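You operate a simulated robot arm through the tools that you are given. There is no shell and no other tool. Be economical: measure what you need, move in short steps, check, and stop when the job is done.

Carry out the task below with a simulated two-armed robot. There is one attempt and no reset: what you move stays moved.

Task
Restart the printer at its wall socket and print a test page.
Fine: printer off, socket off and on again, printer on. Where these are worked on the way, their far stop is far enough and under half their travel is too little: switch of the socket by the printer.

The check looks at the end state, three seconds after you hand in, the way a careful person would. Anything else that was tipped, shoved, dropped, spilled or broken makes it a failure.

Robot
Two 7-joint arms with fingered hands on one trunk, on a base that drives. Base frame: it is fixed to the floor where the robot stands at the start and does not move with it; the origin is under the middle of the robot, x ahead of it, y to its left, z up. Readings come in cm, degrees, newtons and seconds.
The left shoulder is at the start at [6, 12.6, 128], the right one opposite. With the tool pointing down near the work surface each hand reaches from about 10 to 68 cm from the robot's upright axis, wherever it stands, measured 20 degrees to its own side. Places, roughly: power button [50, 0, 100]; quiet switch [70, 0, 100]; slider with the white knob [60, 0, 100]; switch of the socket by the printer [80, 70, 90]; test button [50, 0, 100]. Payload 2.5 kg a hand.
Tool frame (each hand has its own): the origin (TCP) lies between the finger pads and is the grasp point; the fingertips stand 3 cm ahead of it; z points along the fingers, y is the line along which they close. Largest opening 10.4 cm; the body of the gripper starts 3.5 cm behind the TCP. The gripper is a hand of 5 fingers: y runs from the thumb to the fingers, the wrist lies at [-1.5, -10.4, -17.8] in the tool frame, and closing takes about 1.5 s.
Orientation is that of the tool frame in the base frame, as a unit quaternion [x, y, z, w]. With the fingers straight down and the wrist toward the robot, the tool's x, y and z point along [0, 1, 0], [1, 0, 0] and [0, 0, -1] of the base frame.

Tools
- The arms move only by the tool send_rows. It takes "left_steps", "right_steps" or both (then of equal length, played together; a hand with none holds still); each is a list of rows, each an object of numbers (a shift or turn left out is 0, a gripper value left out holds the last): "tx", "ty", "tz": the shift along the tool's x, y, z in cm; "rx", "ry", "rz": the turn, a rotation vector about the tool's x, y, z in degrees; "claw": the finger opening in cm, from 0 to 10.4. In form: [{"tx": .., "ty": .., "tz": .., "rx": .., "ry": .., "rz": .., "claw": ..}, ...]. A call has 1 to 20 rows; each row shifts and turns the commanded pose from where the row before left it, along the tool's axes as they then stand. A row lasts 0.2 s, in which the tool goes at most 5 cm and 8.6 degrees; a call with a longer step from one row to the next is refused whole, and so is a gripper value outside its range. Where a pose cannot be reached the arm comes as near as it can. A force on the tool above 40 N (or 10 N above the force at the start of the call, whichever is more), or a blocked arm, ends the call early, and 0.2 s more pass. The fingers move at their own pace (about 15.3 cm/s each) and stop on an object; they squeeze with about 22 N. The grip force told is the motor's: it shows also when the fingers shut on nothing. Time passes only in rows, and 0.2 s behind the last, so rows that do not move let the fingers close. It gives the time, the measured TCP pose, the force on the tool (base axes), the opening and the grip force at its end, in the units of the frame above (readings bear some noise), with the torque about the TCP (base axes, N m) and any sound that the robot's microphone picked up.
- Cameras (640 x 400 px; columns grow to the right, rows downward): "scene" is now at [12.18, 3.21, 148.97]; the picture's right is [0.35, -0.94, 0.00], its down [-0.53, -0.20, -0.82] and it looks along [0.77, 0.29, -0.57] (base axes); focal length 254 px, centre (320, 200). "left" rides on the left gripper at [-8, -7.8, -14.1] in its tool frame; the picture's right is [-0.78, -0.30, 0.56], its down [0.53, -0.78, 0.33] and it looks along [0.33, 0.56, 0.76] (tool axes); focal length 247 px, centre (320, 200). "right" rides on the right gripper at [8, -7.8, -14.1] in its tool frame; the picture's right is [-0.78, 0.30, -0.56], its down [-0.54, -0.78, 0.33] and it looks along [-0.33, 0.56, 0.76] (tool axes); focal length 247 px, centre (320, 200). There is no depth. A picture from a camera that has moved, and an enlarged one, comes with that camera's place and axes in the base frame and with its lens.
- snapshot(camera): a new picture of that camera. It takes no simulated time.
- slide_trunk(by): slides the trunk up (or, below 0, down) by that many cm; the arms and the scene camera ride with it, the base frame stays. It gives what a move gives, with no picture.
- drive_base(legs): drives the robot by 1 to 6 legs, each [ahead, left, turn to the left] in cm, cm and degrees, along the robot's own axes; the way and the turn of a leg run together, so that a leg with both is an arc; at most 150 cm and 180 degrees a leg. The arms and the cameras ride along, it lands a little off, and it stops where it bumps. It gives what a move gives.
- preshape(shape, hand): the hand has 5 fingers and takes this shape, open, in about a second: jaw (thumb against the fingers, like two jaws); tri (thumb and two fingers); tip (a fingertip pinch); poke (one finger out to press); point (the index stretched); flat (the hand flat); cup (the hand cupped); fist (a fist). The gripper value then closes the fingers along that shape, each until it touches; the sizes above hold for jaw. It gives what a move gives, with no picture.
- pan_tilt(pan, tilt): turns the head with the scene camera to pan (to the left, within 86 degrees either way) and tilt (down, from -29 to 69), counted from straight ahead of the robot. It gives what a move gives.
- enlarge(camera, box): a new picture of the part [left, top, right, bottom] of that camera's present view, enlarged. It takes no simulated time.
- job_done(): hands the job in; it is judged then, once.

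Go step by step. Nothing tells you exact positions but the pictures and the camera data: compare them with the known pose of the tool, close in by small moves and look again before you grip or let go. The budget is 120 turns and 88 pictures, counting those below and the enlarged ones. Unless the task says otherwise, let go and move clear before handing in, and close with one line.

The tools are called after ">>>" by a JSON object that holds its "api" and its "payload". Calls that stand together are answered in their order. send_rows: Moves the arms, as the interface text tells. Its arguments: {"type":"object","properties":{"left_steps":{"type":"array"},"right_steps":{"type":"array"}},"required":[]} The other tools are called the same way: slide_trunk (by) slides the trunk up or down; preshape (shape, hand) gives the hand a shape; drive_base (legs) drives the base; pan_tilt (pan, tilt) turns the head that bears the scene camera; snapshot (camera) takes a picture; enlarge (camera, box) takes an enlarged picture of a part of a camera's view; job_done () hands the job in.

At the start:

```text
time: 0.0
left_eef_pos: [39.84, 35.19, 127.39]
left_ee_rot: [0.707, 0.707, 0.001, 0.0]
left_force: [0.3, -0.4, -0.6]
left_ft_torque: [0.04, -0.03, 0.03]
left_width: 10.36
left_finger_force: 0.0
left_shape: jaw
right_eef_pos: [42.97, -10.59, 131.23]
right_ee_rot: [0.707, 0.707, 0.0, 0.001]
right_force: [-0.5, -0.2, -0.2]
right_ft_torque: [0.0, 0.0, -0.03]
right_width: 10.35
right_finger_force: 0.1
right_shape: jaw
trunk travel left (down, up): [-67.5, 26.5]
robot x, y, heading: [0.09, -0.28, 0.1]
head pan, tilt: [20.5, 34.7]
```

scene: 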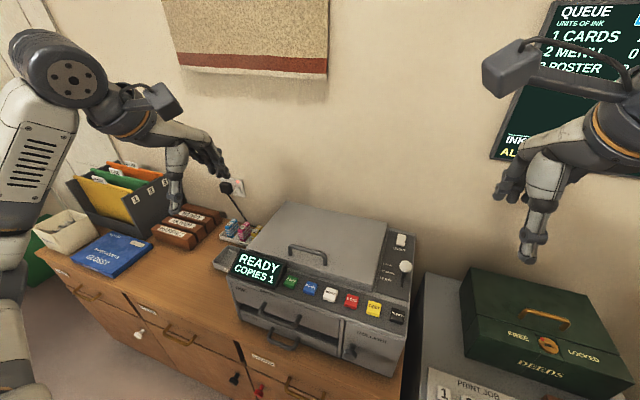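
right: 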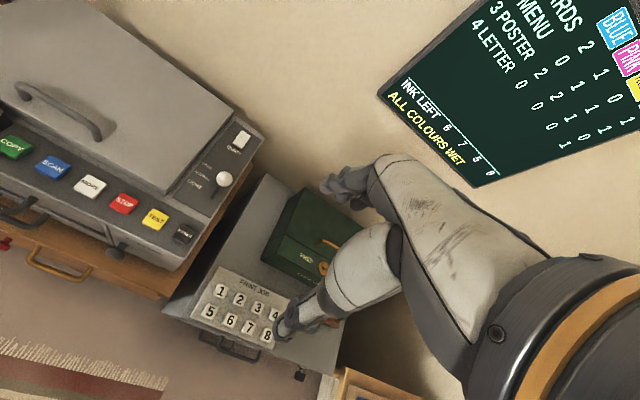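
left: 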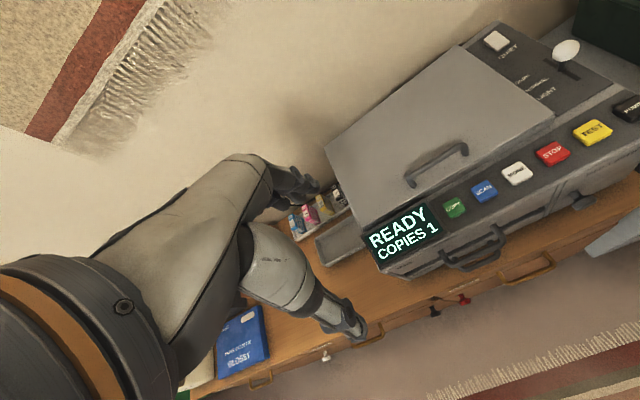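

I see the printer with a button row (copy, scan, home, stop, test, power) and a wall socket behind it to the left. I'll look at these closer first.

>>> {"api": "enlarge", "payload": {"camera": "scene", "box": [220, 200, 440, 340]}}

>>> {"api": "enlarge", "payload": {"camera": "scene", "box": [150, 130, 310, 250]}}

```text
2.86 times, centred on (330, 270) of scene
camera zoom: at [12.18, 3.21, 148.97], right [0.35, -0.94, 0.0], down [-0.53, -0.2, -0.82], along [0.77, 0.29, -0.57], focal length 727 px, centre (291, 0)
```

zoom: 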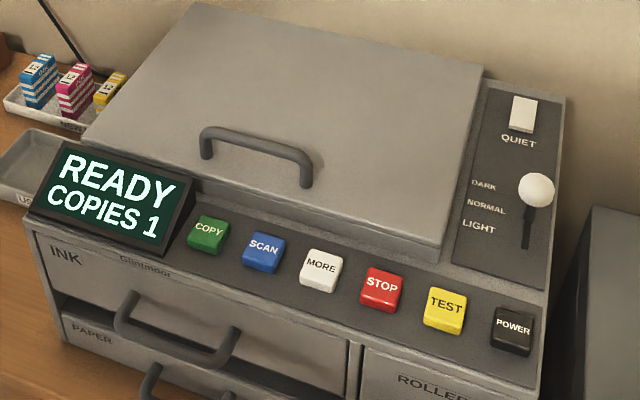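

```text
3.33 times, centred on (230, 190) of scene
camera zoom: at [12.18, 3.21, 148.97], right [0.35, -0.94, 0.0], down [-0.53, -0.2, -0.82], along [0.77, 0.29, -0.57], focal length 848 px, centre (620, 233)
```

zoom: 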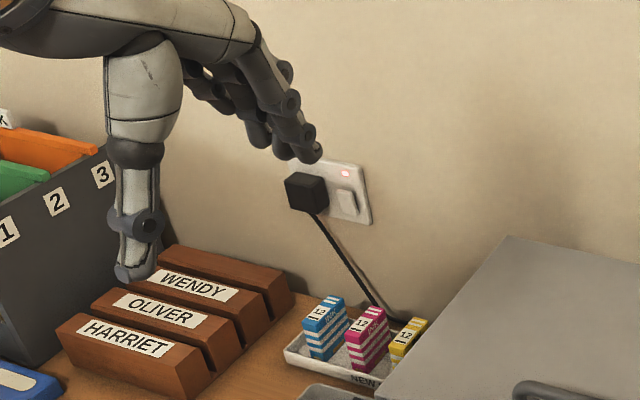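

Power button looks to be near [47.8, -1.6, 96] and test near [47.6, 3.5, 96.5], 5 cm apart. I'll give both hands a poking shape and look at the right finger.

>>> {"api": "preshape", "payload": {"hand": "right", "shape": "poke"}}

>>> {"api": "preshape", "payload": {"hand": "left", "shape": "poke"}}

>>> {"api": "snapshot", "payload": {"camera": "right"}}

>>> {"api": "snapshot", "payload": {"camera": "scene"}}

```text
time: 0.9
left_eef_pos: [39.84, 35.24, 127.28]
left_ee_rot: [0.707, 0.708, 0.001, 0.0]
left_force: [-0.5, 0.6, 0.8]
left_ft_torque: [0.0, -0.03, -0.02]
left_width: 10.39
left_finger_force: 0.0
left_shape: jaw
right_eef_pos: [42.97, -10.57, 131.09]
right_ee_rot: [0.707, 0.707, -0.001, -0.001]
right_force: [0.4, -0.3, -0.2]
right_ft_torque: [-0.01, 0.01, -0.03]
right_width: 0.0
right_finger_force: 0.1
right_shape: poke
trunk travel left (down, up): [-67.5, 26.5]
robot x, y, heading: [0.15, -0.11, 0.0]
head pan, tilt: [20.5, 34.7]
```

```text
time: 1.8
left_eef_pos: [39.94, 35.14, 127.34]
left_ee_rot: [0.707, 0.707, -0.001, 0.0]
left_force: [-0.7, -0.4, 0.2]
left_ft_torque: [0.05, 0.01, -0.01]
left_width: 0.0
left_finger_force: 0.1
left_shape: poke
right_eef_pos: [43.08, -10.56, 131.26]
right_ee_rot: [0.707, 0.708, 0.0, 0.0]
right_force: [-0.4, -0.5, -0.2]
right_ft_torque: [0.0, -0.03, -0.03]
right_width: 0.02
right_finger_force: 0.1
right_shape: poke
trunk travel left (down, up): [-67.5, 26.5]
robot x, y, heading: [-0.03, -0.25, -0.1]
head pan, tilt: [20.5, 34.7]
```

```text
82 pictures are left
camera right: at [35.16, -2.51, 145.28], right [0.3, -0.78, 0.56], down [-0.78, -0.54, -0.33], along [0.56, -0.33, -0.76], focal length 247 px, centre (320, 200)
```

right: 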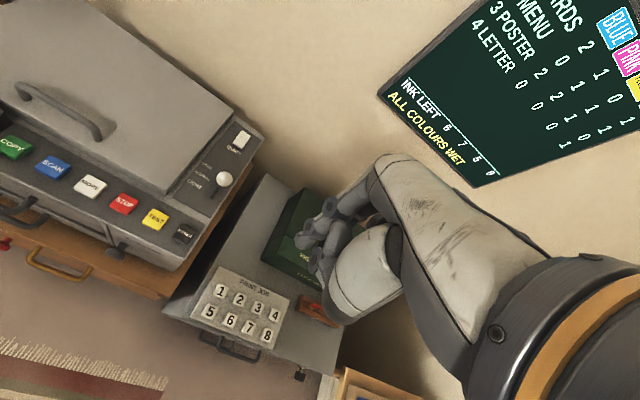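

```text
81 pictures are left
camera scene: at [12.19, 3.21, 148.97], right [0.35, -0.94, 0.0], down [-0.53, -0.2, -0.82], along [0.77, 0.29, -0.57], focal length 254 px, centre (320, 200)
```

scene: 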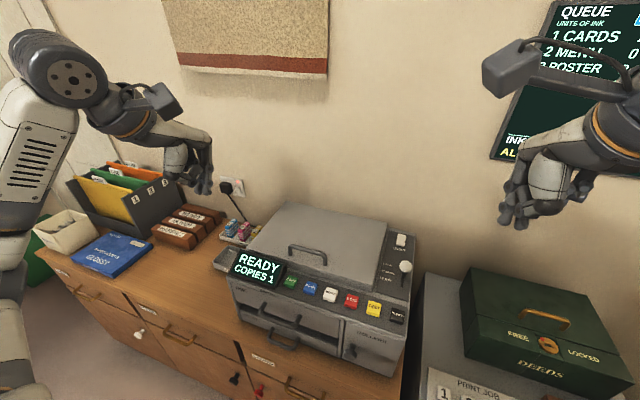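

I'll zoom on the right hand to find the poking fingertip relative to the TCP (which projects near (522,208)).

>>> {"api": "enlarge", "payload": {"camera": "scene", "box": [470, 130, 630, 250]}}

>>> {"api": "enlarge", "payload": {"camera": "right", "box": [260, 160, 420, 260]}}

```text
3.33 times, centred on (550, 190) of scene
camera zoom: at [12.19, 3.21, 148.97], right [0.35, -0.94, 0.0], down [-0.53, -0.2, -0.82], along [0.77, 0.29, -0.57], focal length 848 px, centre (-447, 233)
```

zoom: 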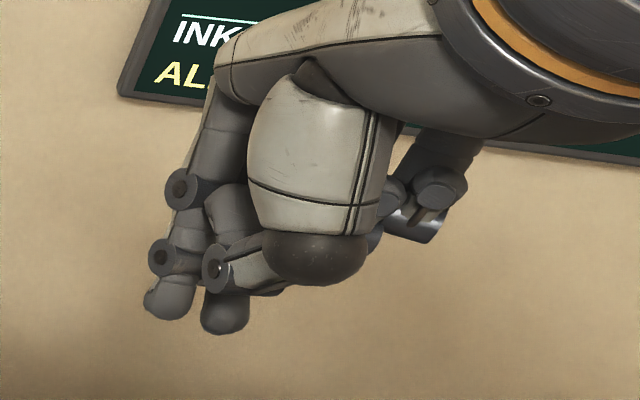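

```text
4.00 times, centred on (340, 210) of right
camera zoom: at [35.16, -2.51, 145.28], right [0.3, -0.78, 0.56], down [-0.78, -0.54, -0.33], along [0.56, -0.33, -0.76], focal length 988 px, centre (240, 160)
```

zoom: 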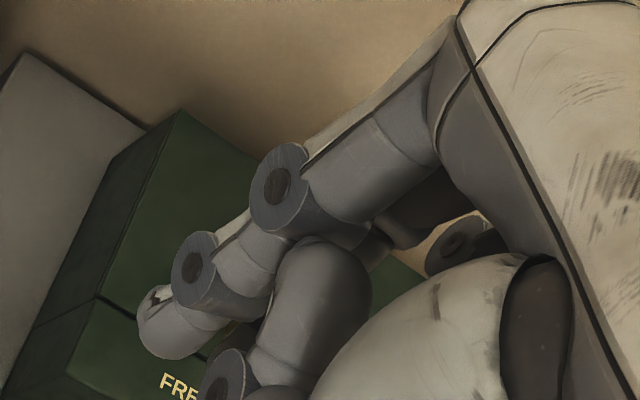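

The poke tip sits about 3 cm ahead of the TCP, so TCP-aiming works. I'll move the right hand above the power button, hovering.

>>> {"api": "send_rows", "payload": {"right_steps": [{"tx": 1.29, "ty": 0.69, "tz": 3.5}, {"tx": 1.29, "ty": 0.69, "tz": 3.5}, {"tx": 1.29, "ty": 0.69, "tz": 3.5}, {"tx": 1.29, "ty": 0.69, "tz": 3.5}, {"tx": 1.29, "ty": 0.69, "tz": 3.5}, {"tx": 1.29, "ty": 0.69, "tz": 3.5}, {"tx": 1.29, "ty": 0.69, "tz": 3.5}, {}]}}

>>> {"api": "snapshot", "payload": {"camera": "scene"}}

>>> {"api": "snapshot", "payload": {"camera": "right"}}

```text
time: 3.6
left_eef_pos: [39.89, 35.05, 127.37]
left_ee_rot: [0.707, 0.707, 0.0, 0.001]
left_force: [0.0, 0.7, -0.4]
left_ft_torque: [0.02, 0.01, -0.01]
left_width: 0.0
left_finger_force: 0.1
left_shape: poke
right_eef_pos: [47.68, -1.73, 106.63]
right_ee_rot: [0.707, 0.707, 0.0, 0.0]
right_force: [-0.1, -0.2, 0.0]
right_ft_torque: [0.03, 0.02, 0.0]
right_width: 0.01
right_finger_force: 0.0
right_shape: poke
trunk travel left (down, up): [-67.5, 26.5]
robot x, y, heading: [0.03, -0.32, 0.1]
head pan, tilt: [20.5, 34.7]
```

```text
78 pictures are left
camera scene: at [12.17, 3.19, 148.97], right [0.35, -0.94, 0.0], down [-0.53, -0.2, -0.82], along [0.77, 0.29, -0.57], focal length 254 px, centre (320, 200)
```

scene: 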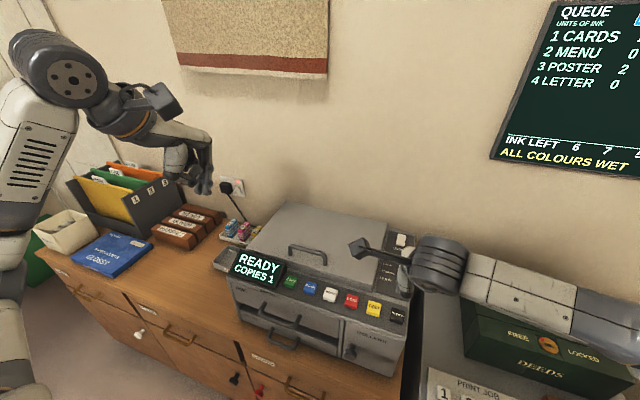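

```text
77 pictures are left
camera right: at [39.88, 6.45, 120.76], right [0.3, -0.78, 0.56], down [-0.78, -0.53, -0.33], along [0.56, -0.33, -0.76], focal length 247 px, centre (320, 200)
```

right: 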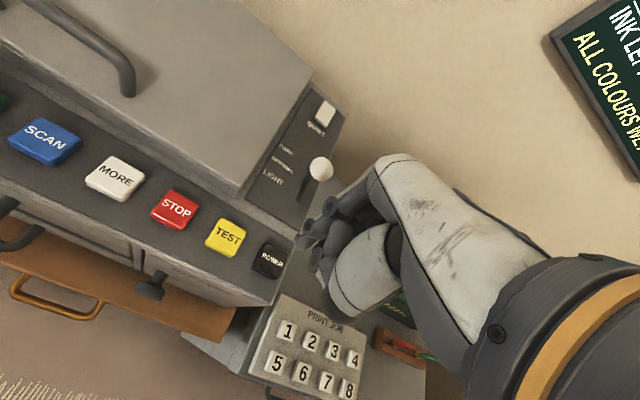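

The fingertip is over the power button (about [47.75, -1.4, 96.4]). I'll descend near it, then press in small steps.

>>> {"api": "send_rows", "payload": {"right_steps": [{"tz": 2}, {"tz": 2}, {"tz": 1}, {}]}}

>>> {"api": "enlarge", "payload": {"camera": "right", "box": [180, 170, 380, 310]}}

```text
time: 4.6
left_eef_pos: [39.79, 35.16, 127.31]
left_ee_rot: [0.707, 0.707, 0.001, 0.0]
left_force: [-0.1, 0.1, 0.0]
left_ft_torque: [-0.03, 0.01, 0.04]
left_width: 0.0
left_finger_force: 0.0
left_shape: poke
right_eef_pos: [47.65, -1.62, 101.72]
right_ee_rot: [0.707, 0.707, 0.0, 0.0]
right_force: [-0.5, 0.3, 0.1]
right_ft_torque: [0.0, 0.02, 0.03]
right_width: 0.01
right_finger_force: 0.1
right_shape: poke
trunk travel left (down, up): [-67.5, 26.5]
robot x, y, heading: [-0.13, -0.22, 0.0]
head pan, tilt: [20.5, 34.7]
```

```text
2.86 times, centred on (280, 240) of right
camera zoom: at [39.94, 6.49, 115.76], right [0.3, -0.78, 0.56], down [-0.78, -0.53, -0.33], along [0.56, -0.33, -0.76], focal length 706 px, centre (434, 86)
```

zoom: 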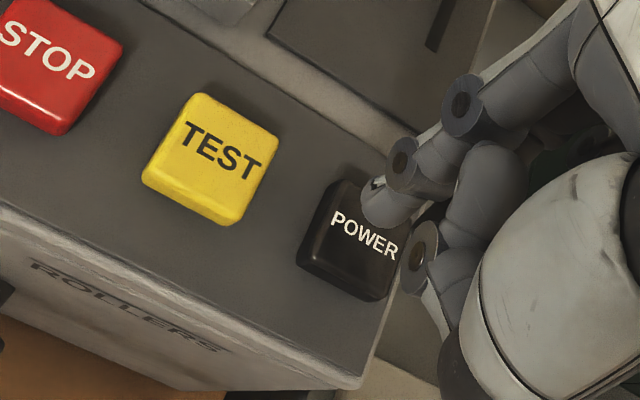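

The finger will land on the button's middle. Pressing in small steps.

>>> {"api": "send_rows", "payload": {"right_steps": [{"tz": 1}, {"tz": 1}, {"tz": 0.4}, {"tz": 0.3}, {"tz": 0.3}]}}

>>> {"api": "snapshot", "payload": {"camera": "scene"}}

```text
time: 5.8
left_eef_pos: [39.89, 35.0, 127.4]
left_ee_rot: [0.707, 0.707, 0.0, 0.0]
left_force: [0.4, -1.1, 0.1]
left_ft_torque: [-0.01, -0.01, 0.0]
left_width: 0.0
left_finger_force: 0.2
left_shape: poke
right_eef_pos: [47.79, -1.59, 98.71]
right_ee_rot: [0.707, 0.707, 0.001, 0.002]
right_force: [0.6, 0.1, 1.8]
right_ft_torque: [-0.05, 0.01, 0.02]
right_width: 0.0
right_finger_force: 0.1
right_shape: poke
trunk travel left (down, up): [-67.5, 26.5]
robot x, y, heading: [0.21, 0.13, 0.2]
head pan, tilt: [20.5, 34.7]
heard: click
```

```text
75 pictures are left
camera scene: at [12.17, 3.21, 148.97], right [0.35, -0.94, 0.0], down [-0.53, -0.2, -0.82], along [0.77, 0.29, -0.57], focal length 254 px, centre (320, 200)
```

scene: 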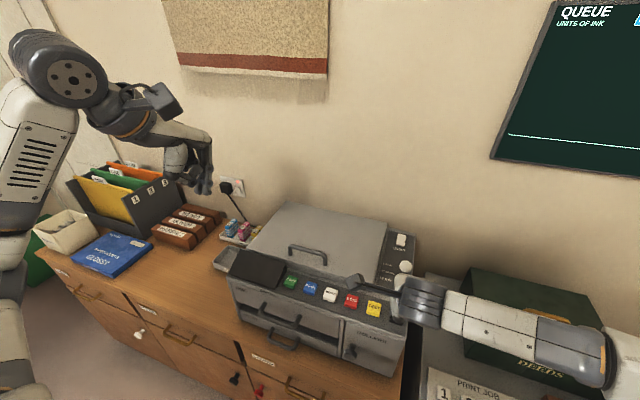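

The printer clicked off and its display is dark. I raise the right hand clear and then drive left toward the socket.

>>> {"api": "send_rows", "payload": {"right_steps": [{"tz": -2}, {"tz": -4}, {"tz": -4.5}, {"tz": -4.5}, {"tz": -4.5}, {"tz": -4.5}, {"tz": -4, "ty": -2}, {}]}}

>>> {"api": "drive_base", "payload": {"legs": [[0, 40, 0]]}}

>>> {"api": "snapshot", "payload": {"camera": "scene"}}

>>> {"api": "snapshot", "payload": {"camera": "left"}}

```text
time: 7.6
left_eef_pos: [39.99, 35.14, 127.33]
left_ee_rot: [0.707, 0.707, 0.0, 0.0]
left_force: [-0.3, -0.5, -0.4]
left_ft_torque: [-0.05, 0.0, 0.02]
left_width: 0.01
left_finger_force: 0.1
left_shape: poke
right_eef_pos: [45.81, -1.48, 126.77]
right_ee_rot: [0.707, 0.707, 0.0, 0.0]
right_force: [1.1, -0.9, 1.2]
right_ft_torque: [0.0, 0.0, 0.02]
right_width: 0.0
right_finger_force: 0.0
right_shape: poke
trunk travel left (down, up): [-67.5, 26.5]
robot x, y, heading: [0.05, 0.15, 0.1]
head pan, tilt: [20.5, 34.7]
```

```text
time: 10.1
left_eef_pos: [39.92, 75.28, 127.44]
left_ee_rot: [0.708, 0.707, 0.0, 0.0]
left_force: [0.0, 0.4, 0.1]
left_ft_torque: [0.01, -0.03, 0.03]
left_width: 0.0
left_finger_force: 0.1
left_shape: poke
right_eef_pos: [45.93, 38.71, 126.61]
right_ee_rot: [0.708, 0.707, 0.0, 0.0]
right_force: [0.1, 0.1, -0.2]
right_ft_torque: [-0.06, -0.03, -0.01]
right_width: 0.0
right_finger_force: 0.0
right_shape: poke
trunk travel left (down, up): [-67.5, 26.5]
robot x, y, heading: [0.28, 40.33, -0.2]
head pan, tilt: [20.5, 34.7]
```

```text
74 pictures are left
camera scene: at [12.21, 43.51, 148.97], right [0.35, -0.94, 0.0], down [-0.53, -0.2, -0.82], along [0.77, 0.29, -0.57], focal length 254 px, centre (320, 200)
```

scene: 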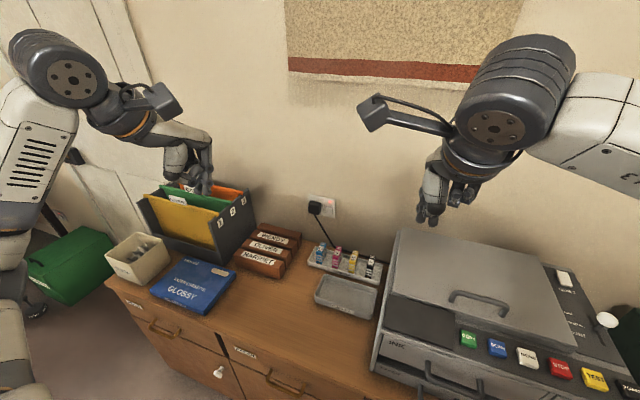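

```text
73 pictures are left
camera left: at [32.23, 67.32, 141.43], right [-0.3, -0.78, -0.56], down [-0.78, 0.54, -0.33], along [0.56, 0.33, -0.76], focal length 247 px, centre (320, 200)
```

left: 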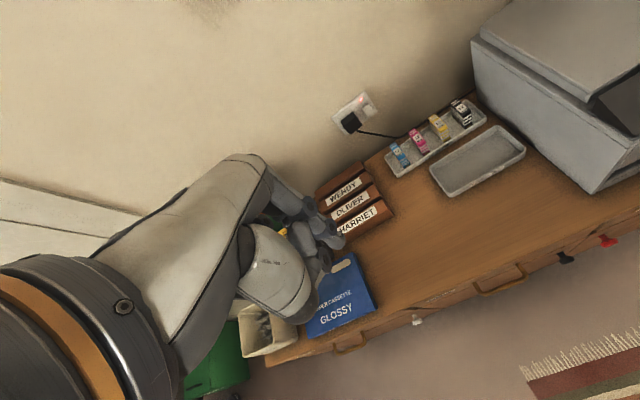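

>>> {"api": "enlarge", "payload": {"camera": "scene", "box": [270, 170, 390, 300]}}

>>> {"api": "enlarge", "payload": {"camera": "left", "box": [310, 70, 430, 150]}}

```text
3.08 times, centred on (330, 235) of scene
camera zoom: at [12.21, 43.51, 148.97], right [0.35, -0.94, 0.0], down [-0.53, -0.2, -0.82], along [0.77, 0.29, -0.57], focal length 783 px, centre (289, 92)
```

zoom: 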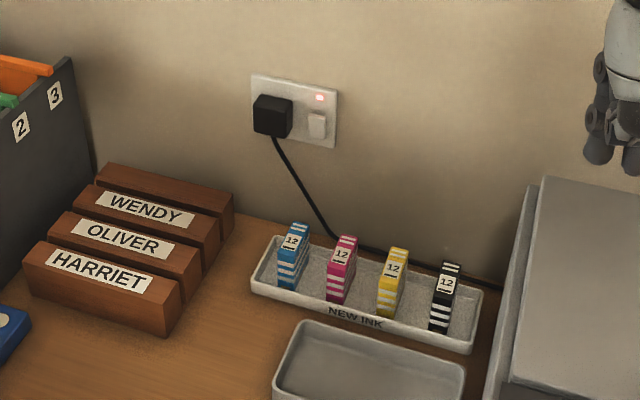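

```text
5.00 times, centred on (370, 110) of left
camera zoom: at [32.23, 67.32, 141.43], right [-0.3, -0.78, -0.56], down [-0.78, 0.54, -0.33], along [0.56, 0.33, -0.76], focal length 1235 px, centre (70, 650)
```

zoom: 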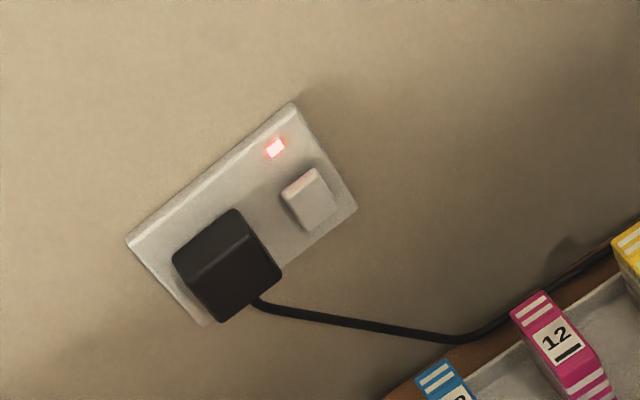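

The socket switch triangulates to about [81.6, 65.7, 93.9], with its lamp lit, on the wall at x≈82. I'll lower the trunk 12 cm for reach, then bring the left hand in front and pitch it about 60° to point forward-down.

>>> {"api": "slide_trunk", "payload": {"by": -12}}

>>> {"api": "send_rows", "payload": {"left_steps": [{"ty": 3, "tx": -1.9}, {"ty": 3, "tx": -1.9}, {"ty": 3, "tx": -1.9}, {"ty": 3, "tx": -1.9}, {"ty": 3, "tx": -1.9}, {"rx": -7.5}, {"rx": -7.5}, {"rx": -7.5}, {"rx": -7.5}, {"rx": -7.5}, {"rx": -7.5}, {"rx": -7.5}, {"rx": -7.5}, {}]}}

>>> {"api": "snapshot", "payload": {"camera": "scene"}}

>>> {"api": "snapshot", "payload": {"camera": "left"}}

```text
time: 11.6
left_eef_pos: [40.0, 75.26, 115.22]
left_ee_rot: [0.707, 0.707, -0.001, 0.0]
left_force: [0.0, -0.4, -0.1]
left_ft_torque: [0.01, 0.02, 0.0]
left_width: 0.0
left_finger_force: 0.2
left_shape: poke
right_eef_pos: [45.74, 38.62, 114.72]
right_ee_rot: [0.708, 0.706, 0.0, 0.001]
right_force: [0.1, 0.2, -0.1]
right_ft_torque: [0.01, -0.03, 0.0]
right_width: 0.0
right_finger_force: 0.1
right_shape: poke
trunk travel left (down, up): [-55.5, 38.5]
robot x, y, heading: [0.01, 40.24, -0.1]
head pan, tilt: [20.5, 34.7]
```

```text
time: 14.6
left_eef_pos: [54.86, 65.78, 115.34]
left_ee_rot: [0.613, 0.611, 0.354, 0.355]
left_force: [0.2, -1.0, 0.1]
left_ft_torque: [-0.02, 0.0, 0.02]
left_width: 0.02
left_finger_force: 0.1
left_shape: poke
right_eef_pos: [45.8, 38.55, 114.78]
right_ee_rot: [0.708, 0.707, 0.0, 0.0]
right_force: [0.5, -0.1, -0.3]
right_ft_torque: [0.01, 0.02, -0.01]
right_width: 0.01
right_finger_force: 0.0
right_shape: poke
trunk travel left (down, up): [-55.5, 38.5]
robot x, y, heading: [-0.06, 40.58, 0.0]
head pan, tilt: [20.5, 34.7]
```

```text
70 pictures are left
camera scene: at [12.21, 43.47, 136.97], right [0.35, -0.94, 0.0], down [-0.53, -0.2, -0.82], along [0.77, 0.29, -0.57], focal length 254 px, centre (320, 200)
```

scene: 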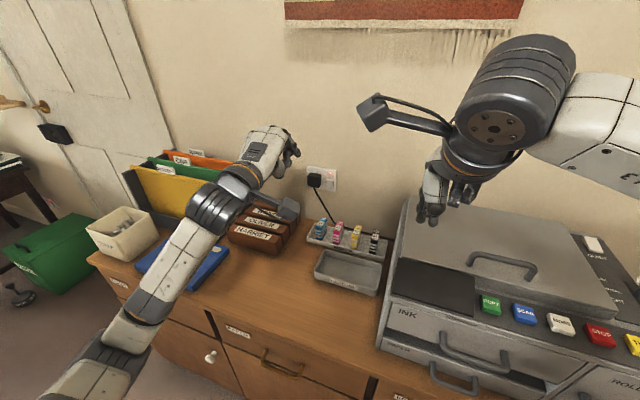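

```text
69 pictures are left
camera left: at [38.88, 57.8, 115.66], right [0.33, -0.78, -0.53], down [-0.1, 0.54, -0.84], along [0.94, 0.33, 0.1], focal length 247 px, centre (320, 200)
```

left: 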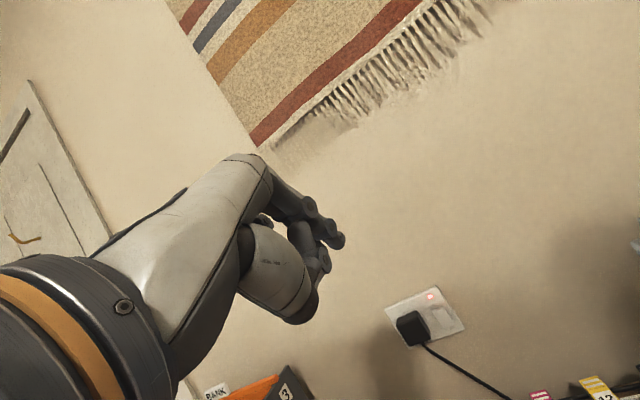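

The hand points at the wall; I'll look closely at the switch to learn which end is pushed in.

>>> {"api": "enlarge", "payload": {"camera": "left", "box": [370, 270, 490, 370]}}

>>> {"api": "enlarge", "payload": {"camera": "scene", "box": [295, 155, 355, 205]}}

```text
4.00 times, centred on (430, 320) of left
camera zoom: at [38.88, 57.8, 115.66], right [0.33, -0.78, -0.53], down [-0.1, 0.54, -0.84], along [0.94, 0.33, 0.1], focal length 988 px, centre (-120, -280)
```

zoom: 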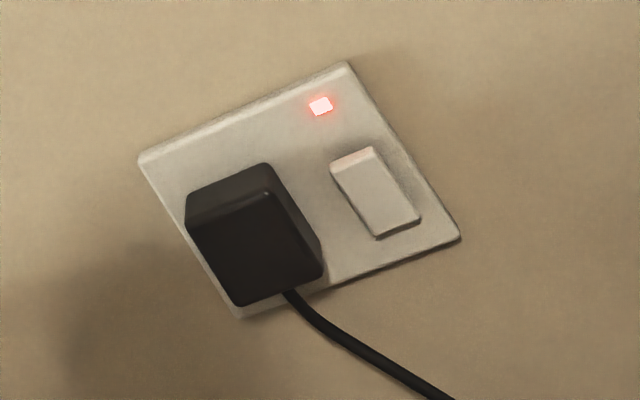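

```text
8.00 times, centred on (325, 180) of scene
camera zoom: at [12.21, 43.47, 136.97], right [0.35, -0.94, 0.0], down [-0.53, -0.2, -0.82], along [0.77, 0.29, -0.57], focal length 2036 px, centre (280, 360)
```

zoom: 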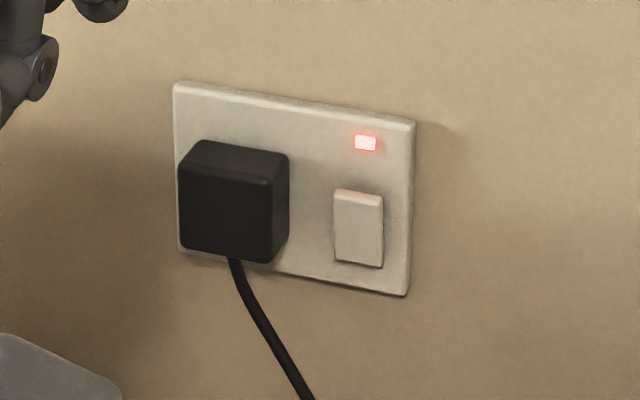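

The top end stands out, so "on" is bottom-in; pressing the top switches it off. I'll approach to several cm short of it and check clearance from the plug.

>>> {"api": "send_rows", "payload": {"left_steps": [{"tz": 3.3, "ty": -0.8, "tx": 0.1}, {"tz": 3.3, "ty": -0.8, "tx": 0.1}, {"tz": 3.3, "ty": -0.8, "tx": 0.1}, {"tz": 3.3, "ty": -0.8, "tx": 0.1}, {"tz": 3.3, "ty": -0.8, "tx": 0.1}, {"tz": 3.3, "ty": -0.8, "tx": 0.1}, {"tz": 3.3, "ty": -0.8}, {}]}}

>>> {"api": "enlarge", "payload": {"camera": "scene", "box": [250, 130, 410, 230]}}

>>> {"api": "enlarge", "payload": {"camera": "left", "box": [220, 150, 460, 350]}}

```text
time: 16.4
left_eef_pos: [72.31, 66.37, 99.02]
left_ee_rot: [0.613, 0.611, 0.354, 0.354]
left_force: [-0.6, -0.6, -0.5]
left_ft_torque: [-0.01, 0.02, -0.01]
left_width: 0.0
left_finger_force: 0.2
left_shape: poke
right_eef_pos: [45.92, 38.62, 114.73]
right_ee_rot: [0.707, 0.707, 0.0, 0.0]
right_force: [-0.1, 1.2, -1.0]
right_ft_torque: [0.02, 0.02, 0.04]
right_width: 0.0
right_finger_force: 0.0
right_shape: poke
trunk travel left (down, up): [-55.5, 38.5]
robot x, y, heading: [0.22, 40.26, -0.2]
head pan, tilt: [20.5, 34.7]
```

```text
4.00 times, centred on (330, 180) of scene
camera zoom: at [12.2, 43.47, 136.97], right [0.35, -0.94, 0.0], down [-0.53, -0.2, -0.82], along [0.77, 0.29, -0.57], focal length 1018 px, centre (280, 280)
```

zoom: 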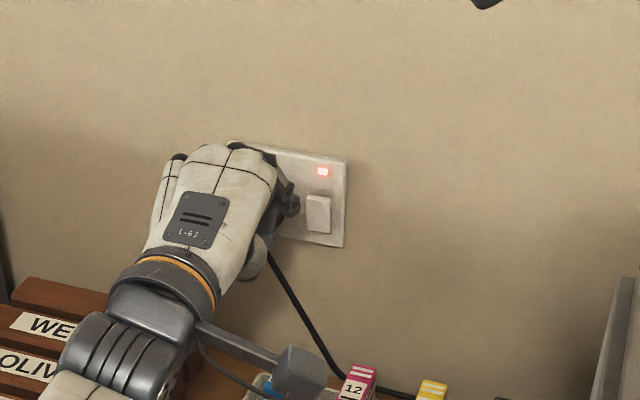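

```text
2.00 times, centred on (340, 250) of left
camera zoom: at [56.13, 58.36, 99.25], right [0.33, -0.78, -0.54], down [-0.1, 0.54, -0.84], along [0.94, 0.33, 0.1], focal length 494 px, centre (280, 100)
```

zoom: 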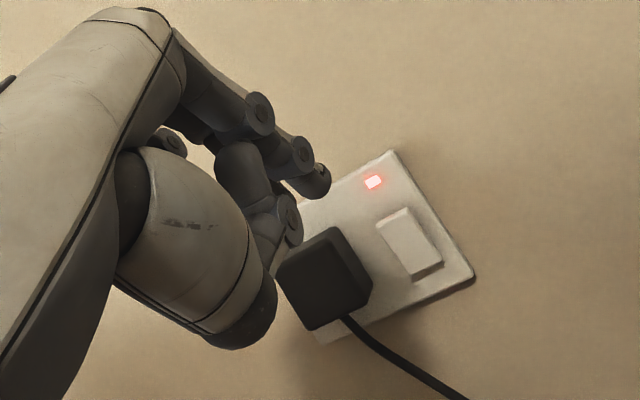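

Better triangulation puts the switch at about [84.3, 66.6, 91.5]. I'll yaw the hand 20° so the curled fingers stay away from the plug, then advance most of the way.

>>> {"api": "send_rows", "payload": {"left_steps": [{"ry": 5.77, "rz": -3.33}, {"ry": 5.77, "rz": -3.33}, {"ry": 5.77, "rz": -3.33}, {"tz": 2.17, "ty": -0.44, "tx": -0.6}, {"tz": 2.17, "ty": -0.44, "tx": -0.6}, {}]}}

>>> {"api": "enlarge", "payload": {"camera": "scene", "box": [270, 140, 390, 220]}}

>>> {"api": "enlarge", "payload": {"camera": "left", "box": [220, 150, 460, 350]}}

```text
time: 17.8
left_eef_pos: [74.91, 66.39, 96.83]
left_ee_rot: [0.497, 0.709, 0.41, 0.287]
left_force: [-0.3, -0.4, -0.3]
left_ft_torque: [0.0, -0.01, 0.04]
left_width: 0.0
left_finger_force: 0.1
left_shape: poke
left hand out of reach, approached as far as the arm can: row 5
right_eef_pos: [45.97, 38.59, 114.71]
right_ee_rot: [0.708, 0.706, 0.0, 0.0]
right_force: [0.5, 0.5, 0.3]
right_ft_torque: [0.03, 0.01, -0.02]
right_width: 0.03
right_finger_force: 0.0
right_shape: poke
trunk travel left (down, up): [-55.5, 38.5]
robot x, y, heading: [0.32, 40.2, 0.2]
head pan, tilt: [20.5, 34.7]
```

```text
5.00 times, centred on (330, 180) of scene
camera zoom: at [12.22, 43.47, 136.97], right [0.35, -0.94, 0.0], down [-0.53, -0.2, -0.82], along [0.77, 0.29, -0.57], focal length 1272 px, centre (270, 300)
```

zoom: 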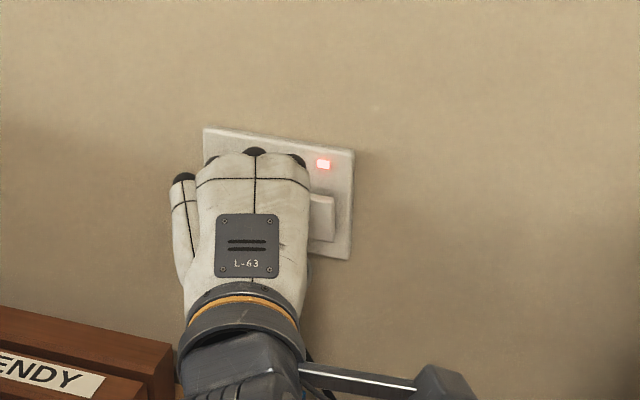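

```text
2.00 times, centred on (340, 250) of left
camera zoom: at [62.43, 53.31, 97.09], right [0.58, -0.62, -0.53], down [-0.28, 0.47, -0.84], along [0.77, 0.63, 0.1], focal length 494 px, centre (280, 100)
```

zoom: 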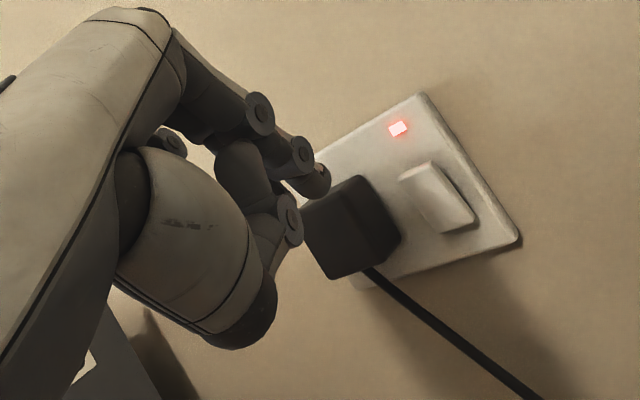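

The arm ran out of reach. I'll pull the hand back 8 cm and drive the base forward 8 cm.

>>> {"api": "send_rows", "payload": {"left_steps": [{"tz": -2.5, "ty": -0.67, "tx": 0.91}, {"tz": -2.5, "ty": -0.67, "tx": 0.91}, {"tz": -2.5, "ty": -0.67, "tx": 0.91}, {}]}}

>>> {"api": "drive_base", "payload": {"legs": [[8, 0, 0]]}}

>>> {"api": "enlarge", "payload": {"camera": "left", "box": [220, 150, 460, 350]}}

>>> {"api": "snapshot", "payload": {"camera": "scene"}}

```text
time: 18.8
left_eef_pos: [66.85, 66.36, 98.91]
left_ee_rot: [0.497, 0.709, 0.409, 0.287]
left_force: [0.4, 1.5, 0.1]
left_ft_torque: [0.01, 0.0, 0.0]
left_width: 0.01
left_finger_force: 0.1
left_shape: poke
right_eef_pos: [45.84, 38.57, 114.77]
right_ee_rot: [0.707, 0.707, -0.001, -0.001]
right_force: [-0.3, -0.2, -0.5]
right_ft_torque: [0.02, -0.01, 0.01]
right_width: 0.0
right_finger_force: 0.0
right_shape: poke
trunk travel left (down, up): [-55.5, 38.5]
robot x, y, heading: [-0.1, 40.34, -0.0]
head pan, tilt: [20.5, 34.7]
```

```text
time: 19.9
left_eef_pos: [74.75, 66.39, 98.71]
left_ee_rot: [0.497, 0.71, 0.409, 0.286]
left_force: [-0.1, -0.5, -0.1]
left_ft_torque: [-0.01, -0.01, 0.02]
left_width: 0.01
left_finger_force: 0.1
left_shape: poke
right_eef_pos: [53.86, 38.63, 114.76]
right_ee_rot: [0.708, 0.706, 0.0, 0.0]
right_force: [0.1, 0.3, 0.4]
right_ft_torque: [0.0, -0.03, 0.0]
right_width: 0.01
right_finger_force: 0.0
right_shape: poke
trunk travel left (down, up): [-55.5, 38.5]
robot x, y, heading: [7.68, 40.2, -0.0]
head pan, tilt: [20.5, 34.7]
```

```text
2.00 times, centred on (340, 250) of left
camera zoom: at [62.48, 53.32, 99.02], right [0.58, -0.62, -0.54], down [-0.28, 0.47, -0.84], along [0.77, 0.63, 0.1], focal length 494 px, centre (280, 100)
```

zoom: 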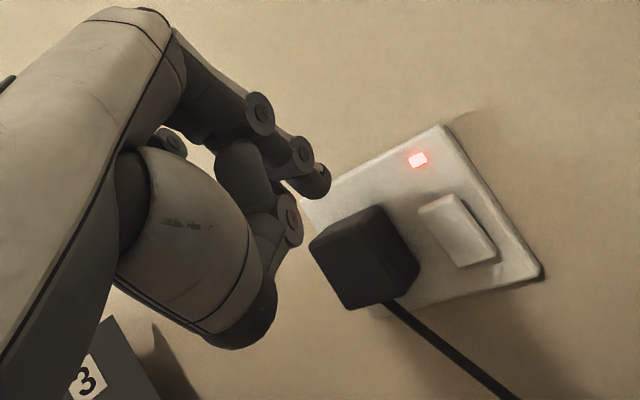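

```text
61 pictures are left
camera scene: at [20.26, 43.45, 136.96], right [0.35, -0.94, 0.0], down [-0.53, -0.2, -0.82], along [0.77, 0.29, -0.57], focal length 254 px, centre (320, 200)
```

scene: 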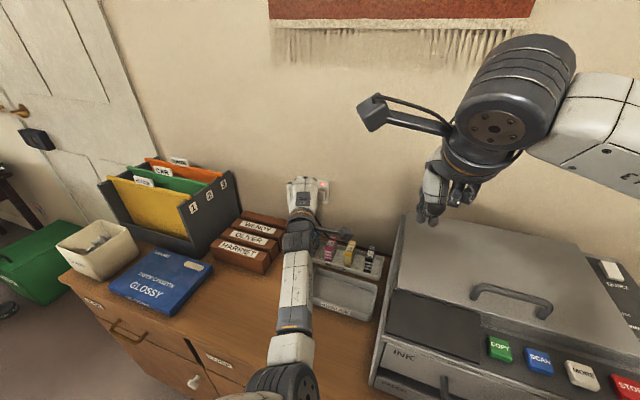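

The base moved cleanly. I'll now bring the fingertip to about 3 cm in front of the switch's upper end.

>>> {"api": "send_rows", "payload": {"left_steps": [{"tz": 1.8, "ty": -0.7, "tx": -0.48}, {"tz": 1.8, "ty": -0.7, "tx": -0.48}, {"tz": 1.8, "ty": -0.7, "tx": -0.48}, {}]}}

>>> {"api": "enlarge", "payload": {"camera": "left", "box": [260, 160, 420, 280]}}

>>> {"api": "enlarge", "payload": {"camera": "scene", "box": [270, 150, 370, 220]}}

```text
time: 20.9
left_eef_pos: [78.76, 66.13, 94.36]
left_ee_rot: [0.498, 0.709, 0.409, 0.287]
left_force: [0.2, 0.9, -0.3]
left_ft_torque: [-0.03, 0.02, 0.0]
left_width: 0.0
left_finger_force: 0.1
left_shape: poke
right_eef_pos: [53.81, 38.64, 114.68]
right_ee_rot: [0.707, 0.707, 0.001, 0.0]
right_force: [0.1, 0.8, -0.5]
right_ft_torque: [0.03, 0.01, 0.0]
right_width: 0.0
right_finger_force: 0.0
right_shape: poke
trunk travel left (down, up): [-55.5, 38.5]
robot x, y, heading: [7.89, 40.08, 0.0]
head pan, tilt: [20.5, 34.7]
```

```text
3.33 times, centred on (340, 220) of left
camera zoom: at [66.34, 53.15, 94.58], right [0.58, -0.62, -0.54], down [-0.28, 0.47, -0.84], along [0.77, 0.63, 0.1], focal length 823 px, centre (253, 133)
```

zoom: 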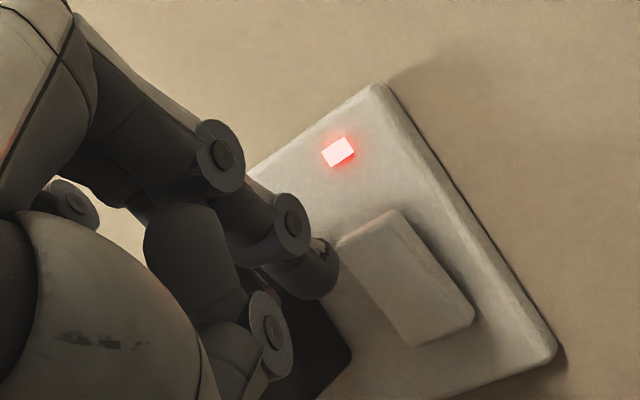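

```text
5.71 times, centred on (320, 185) of scene
camera zoom: at [20.17, 43.45, 136.97], right [0.35, -0.94, 0.0], down [-0.53, -0.2, -0.82], along [0.77, 0.29, -0.57], focal length 1454 px, centre (320, 286)
```

zoom: 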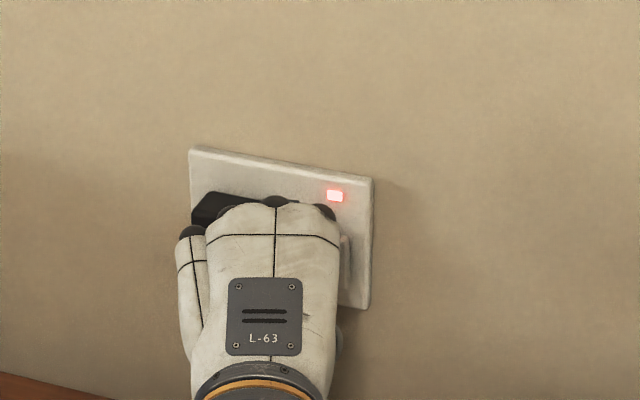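

The tip is about 3 cm in front of the switch's upper end and clear of the plug. Now I push toward the wall in small steps.

>>> {"api": "send_rows", "payload": {"left_steps": [{"tz": 1.52, "ty": 0.18, "tx": -0.48}, {"tz": 0.41, "ty": 0.235, "tx": -0.17}, {"tz": 0.41, "ty": 0.235, "tx": -0.17}, {"tz": 0.33, "ty": 0.19, "tx": -0.14}, {"tz": 0.33, "ty": 0.19, "tx": -0.14}]}}

>>> {"api": "enlarge", "payload": {"camera": "left", "box": [260, 160, 420, 280]}}

```text
time: 22.1
left_eef_pos: [81.89, 66.4, 93.82]
left_ee_rot: [0.496, 0.708, 0.411, 0.288]
left_force: [-10.1, -2.1, 5.0]
left_ft_torque: [-0.05, 0.06, -0.05]
left_width: 0.01
left_finger_force: 0.1
left_shape: poke
right_eef_pos: [53.54, 38.61, 114.92]
right_ee_rot: [0.708, 0.706, 0.0, 0.0]
right_force: [0.6, 0.0, 0.2]
right_ft_torque: [0.02, -0.01, -0.03]
right_width: 0.0
right_finger_force: 0.0
right_shape: poke
trunk travel left (down, up): [-55.5, 38.5]
robot x, y, heading: [7.86, 40.13, -0.1]
head pan, tilt: [20.5, 34.7]
```

```text
3.33 times, centred on (340, 220) of left
camera zoom: at [69.5, 53.22, 94.09], right [0.58, -0.61, -0.53], down [-0.27, 0.47, -0.84], along [0.77, 0.63, 0.1], focal length 823 px, centre (253, 133)
```

zoom: 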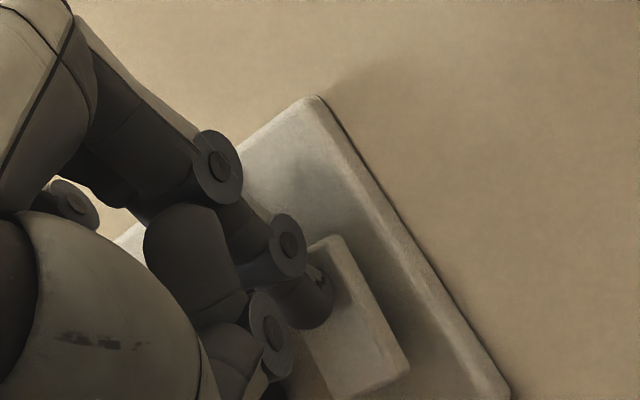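

The lamp has gone dark, with 10 N contact. I'll push a touch further so it certainly goes to its stop, then back off to look.

>>> {"api": "send_rows", "payload": {"left_steps": [{"tz": 0.33, "ty": 0.19, "tx": -0.14}, {}]}}

>>> {"api": "send_rows", "payload": {"left_steps": [{"tz": -1.22, "ty": -0.7, "tx": 0.51}, {"tz": -1.22, "ty": -0.7, "tx": 0.51}, {"tz": -1.22, "ty": -0.7, "tx": 0.51}, {}]}}

>>> {"api": "enlarge", "payload": {"camera": "left", "box": [260, 160, 420, 280]}}

```text
time: 22.7
left_eef_pos: [81.85, 66.32, 93.76]
left_ee_rot: [0.497, 0.709, 0.41, 0.288]
left_force: [-9.9, -0.3, 4.7]
left_ft_torque: [-0.03, 0.05, -0.01]
left_width: 0.0
left_finger_force: 0.1
left_shape: poke
left hand out of reach, approached as far as the arm can: row 1
right_eef_pos: [53.71, 38.53, 114.65]
right_ee_rot: [0.708, 0.707, 0.001, 0.001]
right_force: [0.3, 0.2, 0.0]
right_ft_torque: [0.04, -0.04, -0.02]
right_width: 0.0
right_finger_force: 0.1
right_shape: poke
trunk travel left (down, up): [-55.5, 38.5]
robot x, y, heading: [7.95, 40.35, -0.2]
head pan, tilt: [20.5, 34.7]
```

```text
time: 23.7
left_eef_pos: [77.45, 66.17, 93.76]
left_ee_rot: [0.498, 0.709, 0.408, 0.287]
left_force: [0.2, 0.2, 0.8]
left_ft_torque: [0.02, 0.01, 0.0]
left_width: 0.0
left_finger_force: 0.1
left_shape: poke
right_eef_pos: [53.76, 38.53, 114.76]
right_ee_rot: [0.708, 0.706, 0.0, -0.001]
right_force: [-0.8, -0.1, -0.1]
right_ft_torque: [0.01, -0.02, 0.0]
right_width: 0.0
right_finger_force: 0.1
right_shape: poke
trunk travel left (down, up): [-55.5, 38.5]
robot x, y, heading: [7.99, 40.56, -0.4]
head pan, tilt: [20.5, 34.7]
```

```text
3.33 times, centred on (340, 220) of left
camera zoom: at [65.08, 53.18, 93.94], right [0.58, -0.62, -0.53], down [-0.28, 0.47, -0.84], along [0.77, 0.63, 0.1], focal length 823 px, centre (253, 133)
```

zoom: 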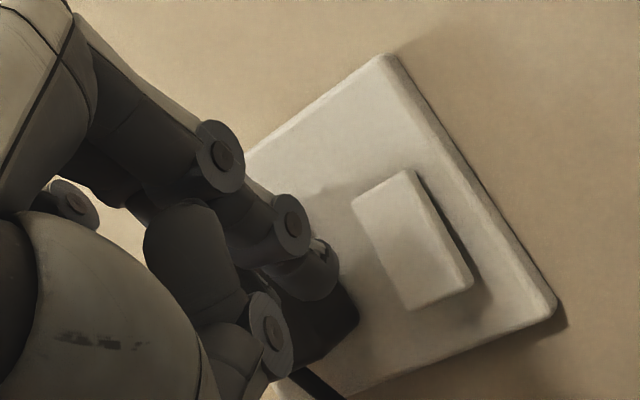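

The socket is off: top is in, lamp dark. For switching it on I need the lower end, so I'll retract and lower slightly, and drive 3 cm ahead for reach.

>>> {"api": "send_rows", "payload": {"left_steps": [{"tz": -0.27, "ty": -1.43, "tx": 0.34}, {"tz": -0.27, "ty": -1.43, "tx": 0.34}, {}]}}

>>> {"api": "drive_base", "payload": {"legs": [[3.5, 0, 0]]}}

>>> {"api": "enlarge", "payload": {"camera": "left", "box": [260, 160, 420, 280]}}

>>> {"api": "enlarge", "payload": {"camera": "scene", "box": [240, 150, 400, 310]}}

```text
time: 24.5
left_eef_pos: [75.45, 66.19, 91.52]
left_ee_rot: [0.497, 0.71, 0.409, 0.287]
left_force: [-0.1, 0.0, 0.4]
left_ft_torque: [-0.01, 0.03, -0.02]
left_width: 0.0
left_finger_force: 0.0
left_shape: poke
right_eef_pos: [53.82, 38.57, 114.76]
right_ee_rot: [0.707, 0.707, 0.0, 0.0]
right_force: [0.6, 0.5, 0.6]
right_ft_torque: [0.03, -0.02, 0.0]
right_width: 0.01
right_finger_force: 0.1
right_shape: poke
trunk travel left (down, up): [-55.5, 38.5]
robot x, y, heading: [8.03, 40.31, -0.0]
head pan, tilt: [20.5, 34.7]
```

```text
time: 25.3
left_eef_pos: [78.94, 66.22, 91.38]
left_ee_rot: [0.498, 0.709, 0.409, 0.287]
left_force: [0.5, 0.4, -1.4]
left_ft_torque: [-0.04, -0.04, -0.01]
left_width: 0.01
left_finger_force: 0.1
left_shape: poke
right_eef_pos: [57.34, 38.58, 114.62]
right_ee_rot: [0.707, 0.707, 0.0, -0.001]
right_force: [0.1, -0.4, 0.0]
right_ft_torque: [0.0, 0.05, 0.01]
right_width: 0.01
right_finger_force: 0.1
right_shape: poke
trunk travel left (down, up): [-55.5, 38.5]
robot x, y, heading: [11.3, 40.02, -0.2]
head pan, tilt: [20.5, 34.7]
```

```text
3.33 times, centred on (340, 220) of left
camera zoom: at [66.61, 53.19, 91.65], right [0.58, -0.62, -0.54], down [-0.28, 0.47, -0.84], along [0.77, 0.63, 0.1], focal length 823 px, centre (253, 133)
```

zoom: 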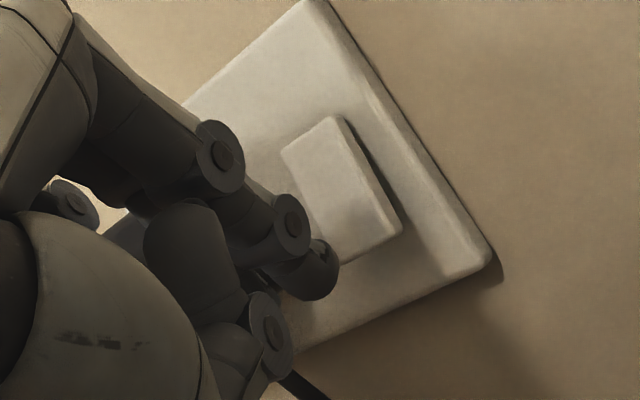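

```text
2.50 times, centred on (320, 230) of scene
camera zoom: at [23.75, 43.45, 136.96], right [0.35, -0.94, 0.0], down [-0.53, -0.2, -0.82], along [0.77, 0.29, -0.57], focal length 636 px, centre (320, 125)
```

zoom: 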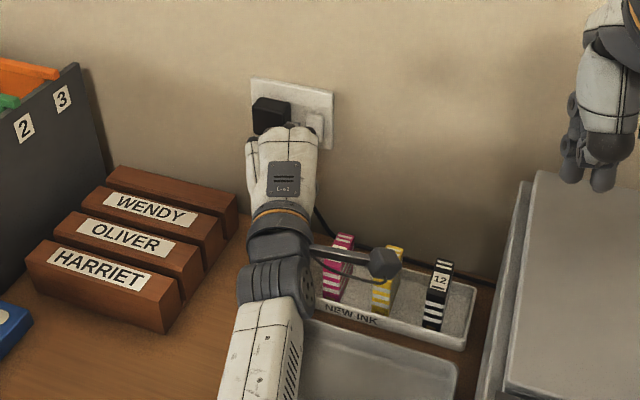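

Tip is at about the height of the lower end of the switch and in line. Now push toward the wall in small steps.

>>> {"api": "send_rows", "payload": {"left_steps": [{"tz": 1.3, "ty": 0.75, "tx": -0.23}, {"tz": 0.41, "ty": 0.235, "tx": -0.17}, {"tz": 0.41, "ty": 0.235, "tx": -0.17}, {"tz": 0.33, "ty": 0.19, "tx": -0.14}, {"tz": 0.33, "ty": 0.19, "tx": -0.14}]}}

>>> {"api": "enlarge", "payload": {"camera": "left", "box": [260, 160, 420, 280]}}

```text
time: 26.5
left_eef_pos: [82.16, 66.65, 91.51]
left_ee_rot: [0.497, 0.709, 0.409, 0.288]
left_force: [-10.8, 0.5, 2.3]
left_ft_torque: [-0.01, 0.08, 0.05]
left_width: 0.0
left_finger_force: 0.1
left_shape: poke
right_eef_pos: [57.13, 38.57, 114.84]
right_ee_rot: [0.708, 0.707, 0.001, -0.001]
right_force: [-0.2, -0.2, 0.3]
right_ft_torque: [0.0, 0.01, -0.02]
right_width: 0.0
right_finger_force: 0.1
right_shape: poke
trunk travel left (down, up): [-55.5, 38.5]
robot x, y, heading: [11.59, 40.07, -0.1]
head pan, tilt: [20.5, 34.7]
```

```text
3.33 times, centred on (340, 220) of left
camera zoom: at [69.76, 53.59, 91.7], right [0.58, -0.61, -0.53], down [-0.28, 0.47, -0.84], along [0.77, 0.63, 0.1], focal length 823 px, centre (253, 133)
```

zoom: 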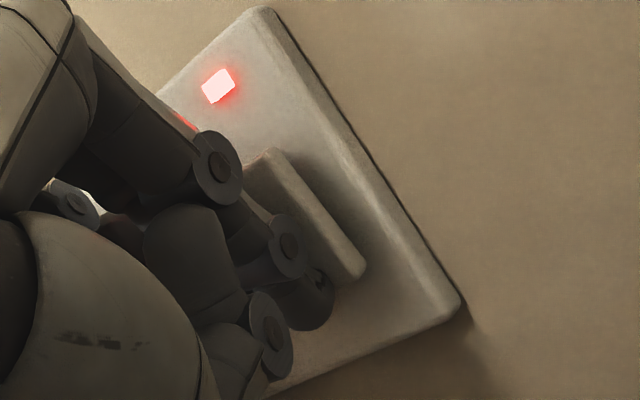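

The lamp is lit again. One small extra push, then retract straight back and rise clear.

>>> {"api": "send_rows", "payload": {"left_steps": [{"tz": 0.25, "ty": 0.14, "tx": -0.1}, {}, {"tz": -1.22, "ty": -0.7, "tx": 0.51}, {"tz": -1.63, "ty": -0.94, "tx": 0.68}, {"tz": -1.63, "ty": -0.94, "tx": 0.68}, {"tz": -1.63, "ty": -0.94, "tx": 0.68}, {"tz": -2.63, "ty": 0.8, "tx": 0.68}, {"tz": -2.63, "ty": 0.8, "tx": 0.68}, {"tz": -2.63, "ty": 0.8, "tx": 0.68}, {"tz": -2.63, "ty": 0.8, "tx": 0.68}, {"tz": -2.63, "ty": 0.8, "tx": 0.68}, {"tz": -2.63, "ty": 0.8, "tx": 0.68}, {}]}}

>>> {"api": "enlarge", "payload": {"camera": "left", "box": [260, 160, 580, 400]}}

>>> {"api": "snapshot", "payload": {"camera": "scene"}}

```text
time: 28.8
left_eef_pos: [68.76, 69.5, 108.53]
left_ee_rot: [0.462, 0.673, 0.485, 0.313]
left_force: [0.5, 0.4, 0.1]
left_ft_torque: [-0.03, 0.01, -0.05]
left_width: 0.01
left_finger_force: 0.1
left_shape: poke
right_eef_pos: [57.32, 38.62, 114.75]
right_ee_rot: [0.708, 0.707, 0.001, 0.001]
right_force: [0.0, -0.4, 0.2]
right_ft_torque: [-0.01, -0.01, 0.01]
right_width: 0.0
right_finger_force: 0.2
right_shape: poke
trunk travel left (down, up): [-55.5, 38.5]
robot x, y, heading: [11.56, 40.14, -0.0]
head pan, tilt: [20.5, 34.7]
stopped in row 11 (left hand): the arm was blocked; the commanded pose is now the measured one
```

```text
1.67 times, centred on (420, 280) of left
camera zoom: at [57.07, 56.09, 105.65], right [0.68, -0.55, -0.48], down [-0.16, 0.54, -0.83], along [0.71, 0.64, 0.28], focal length 412 px, centre (153, 67)
```

zoom: 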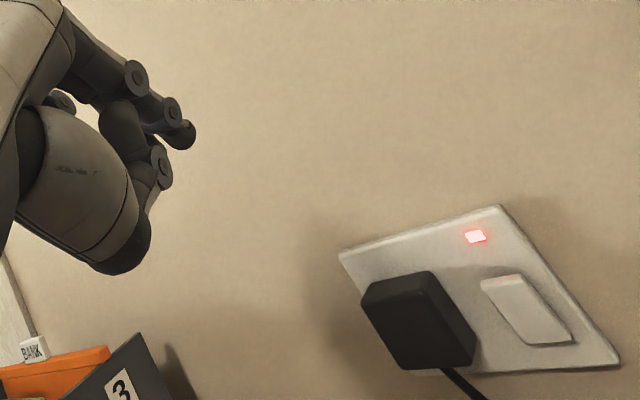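

```text
52 pictures are left
camera scene: at [23.67, 43.46, 136.96], right [0.35, -0.94, 0.0], down [-0.53, -0.2, -0.82], along [0.77, 0.29, -0.57], focal length 254 px, centre (320, 200)
```

scene: 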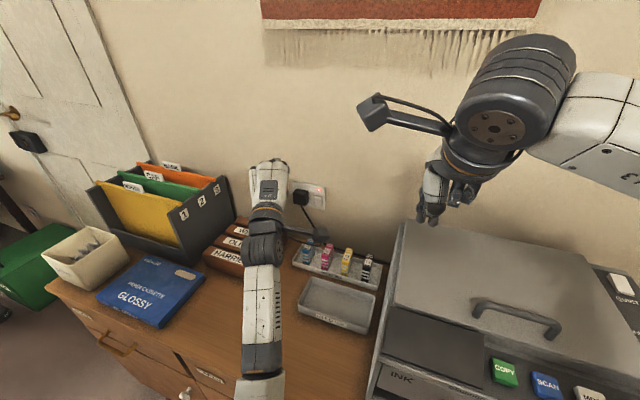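

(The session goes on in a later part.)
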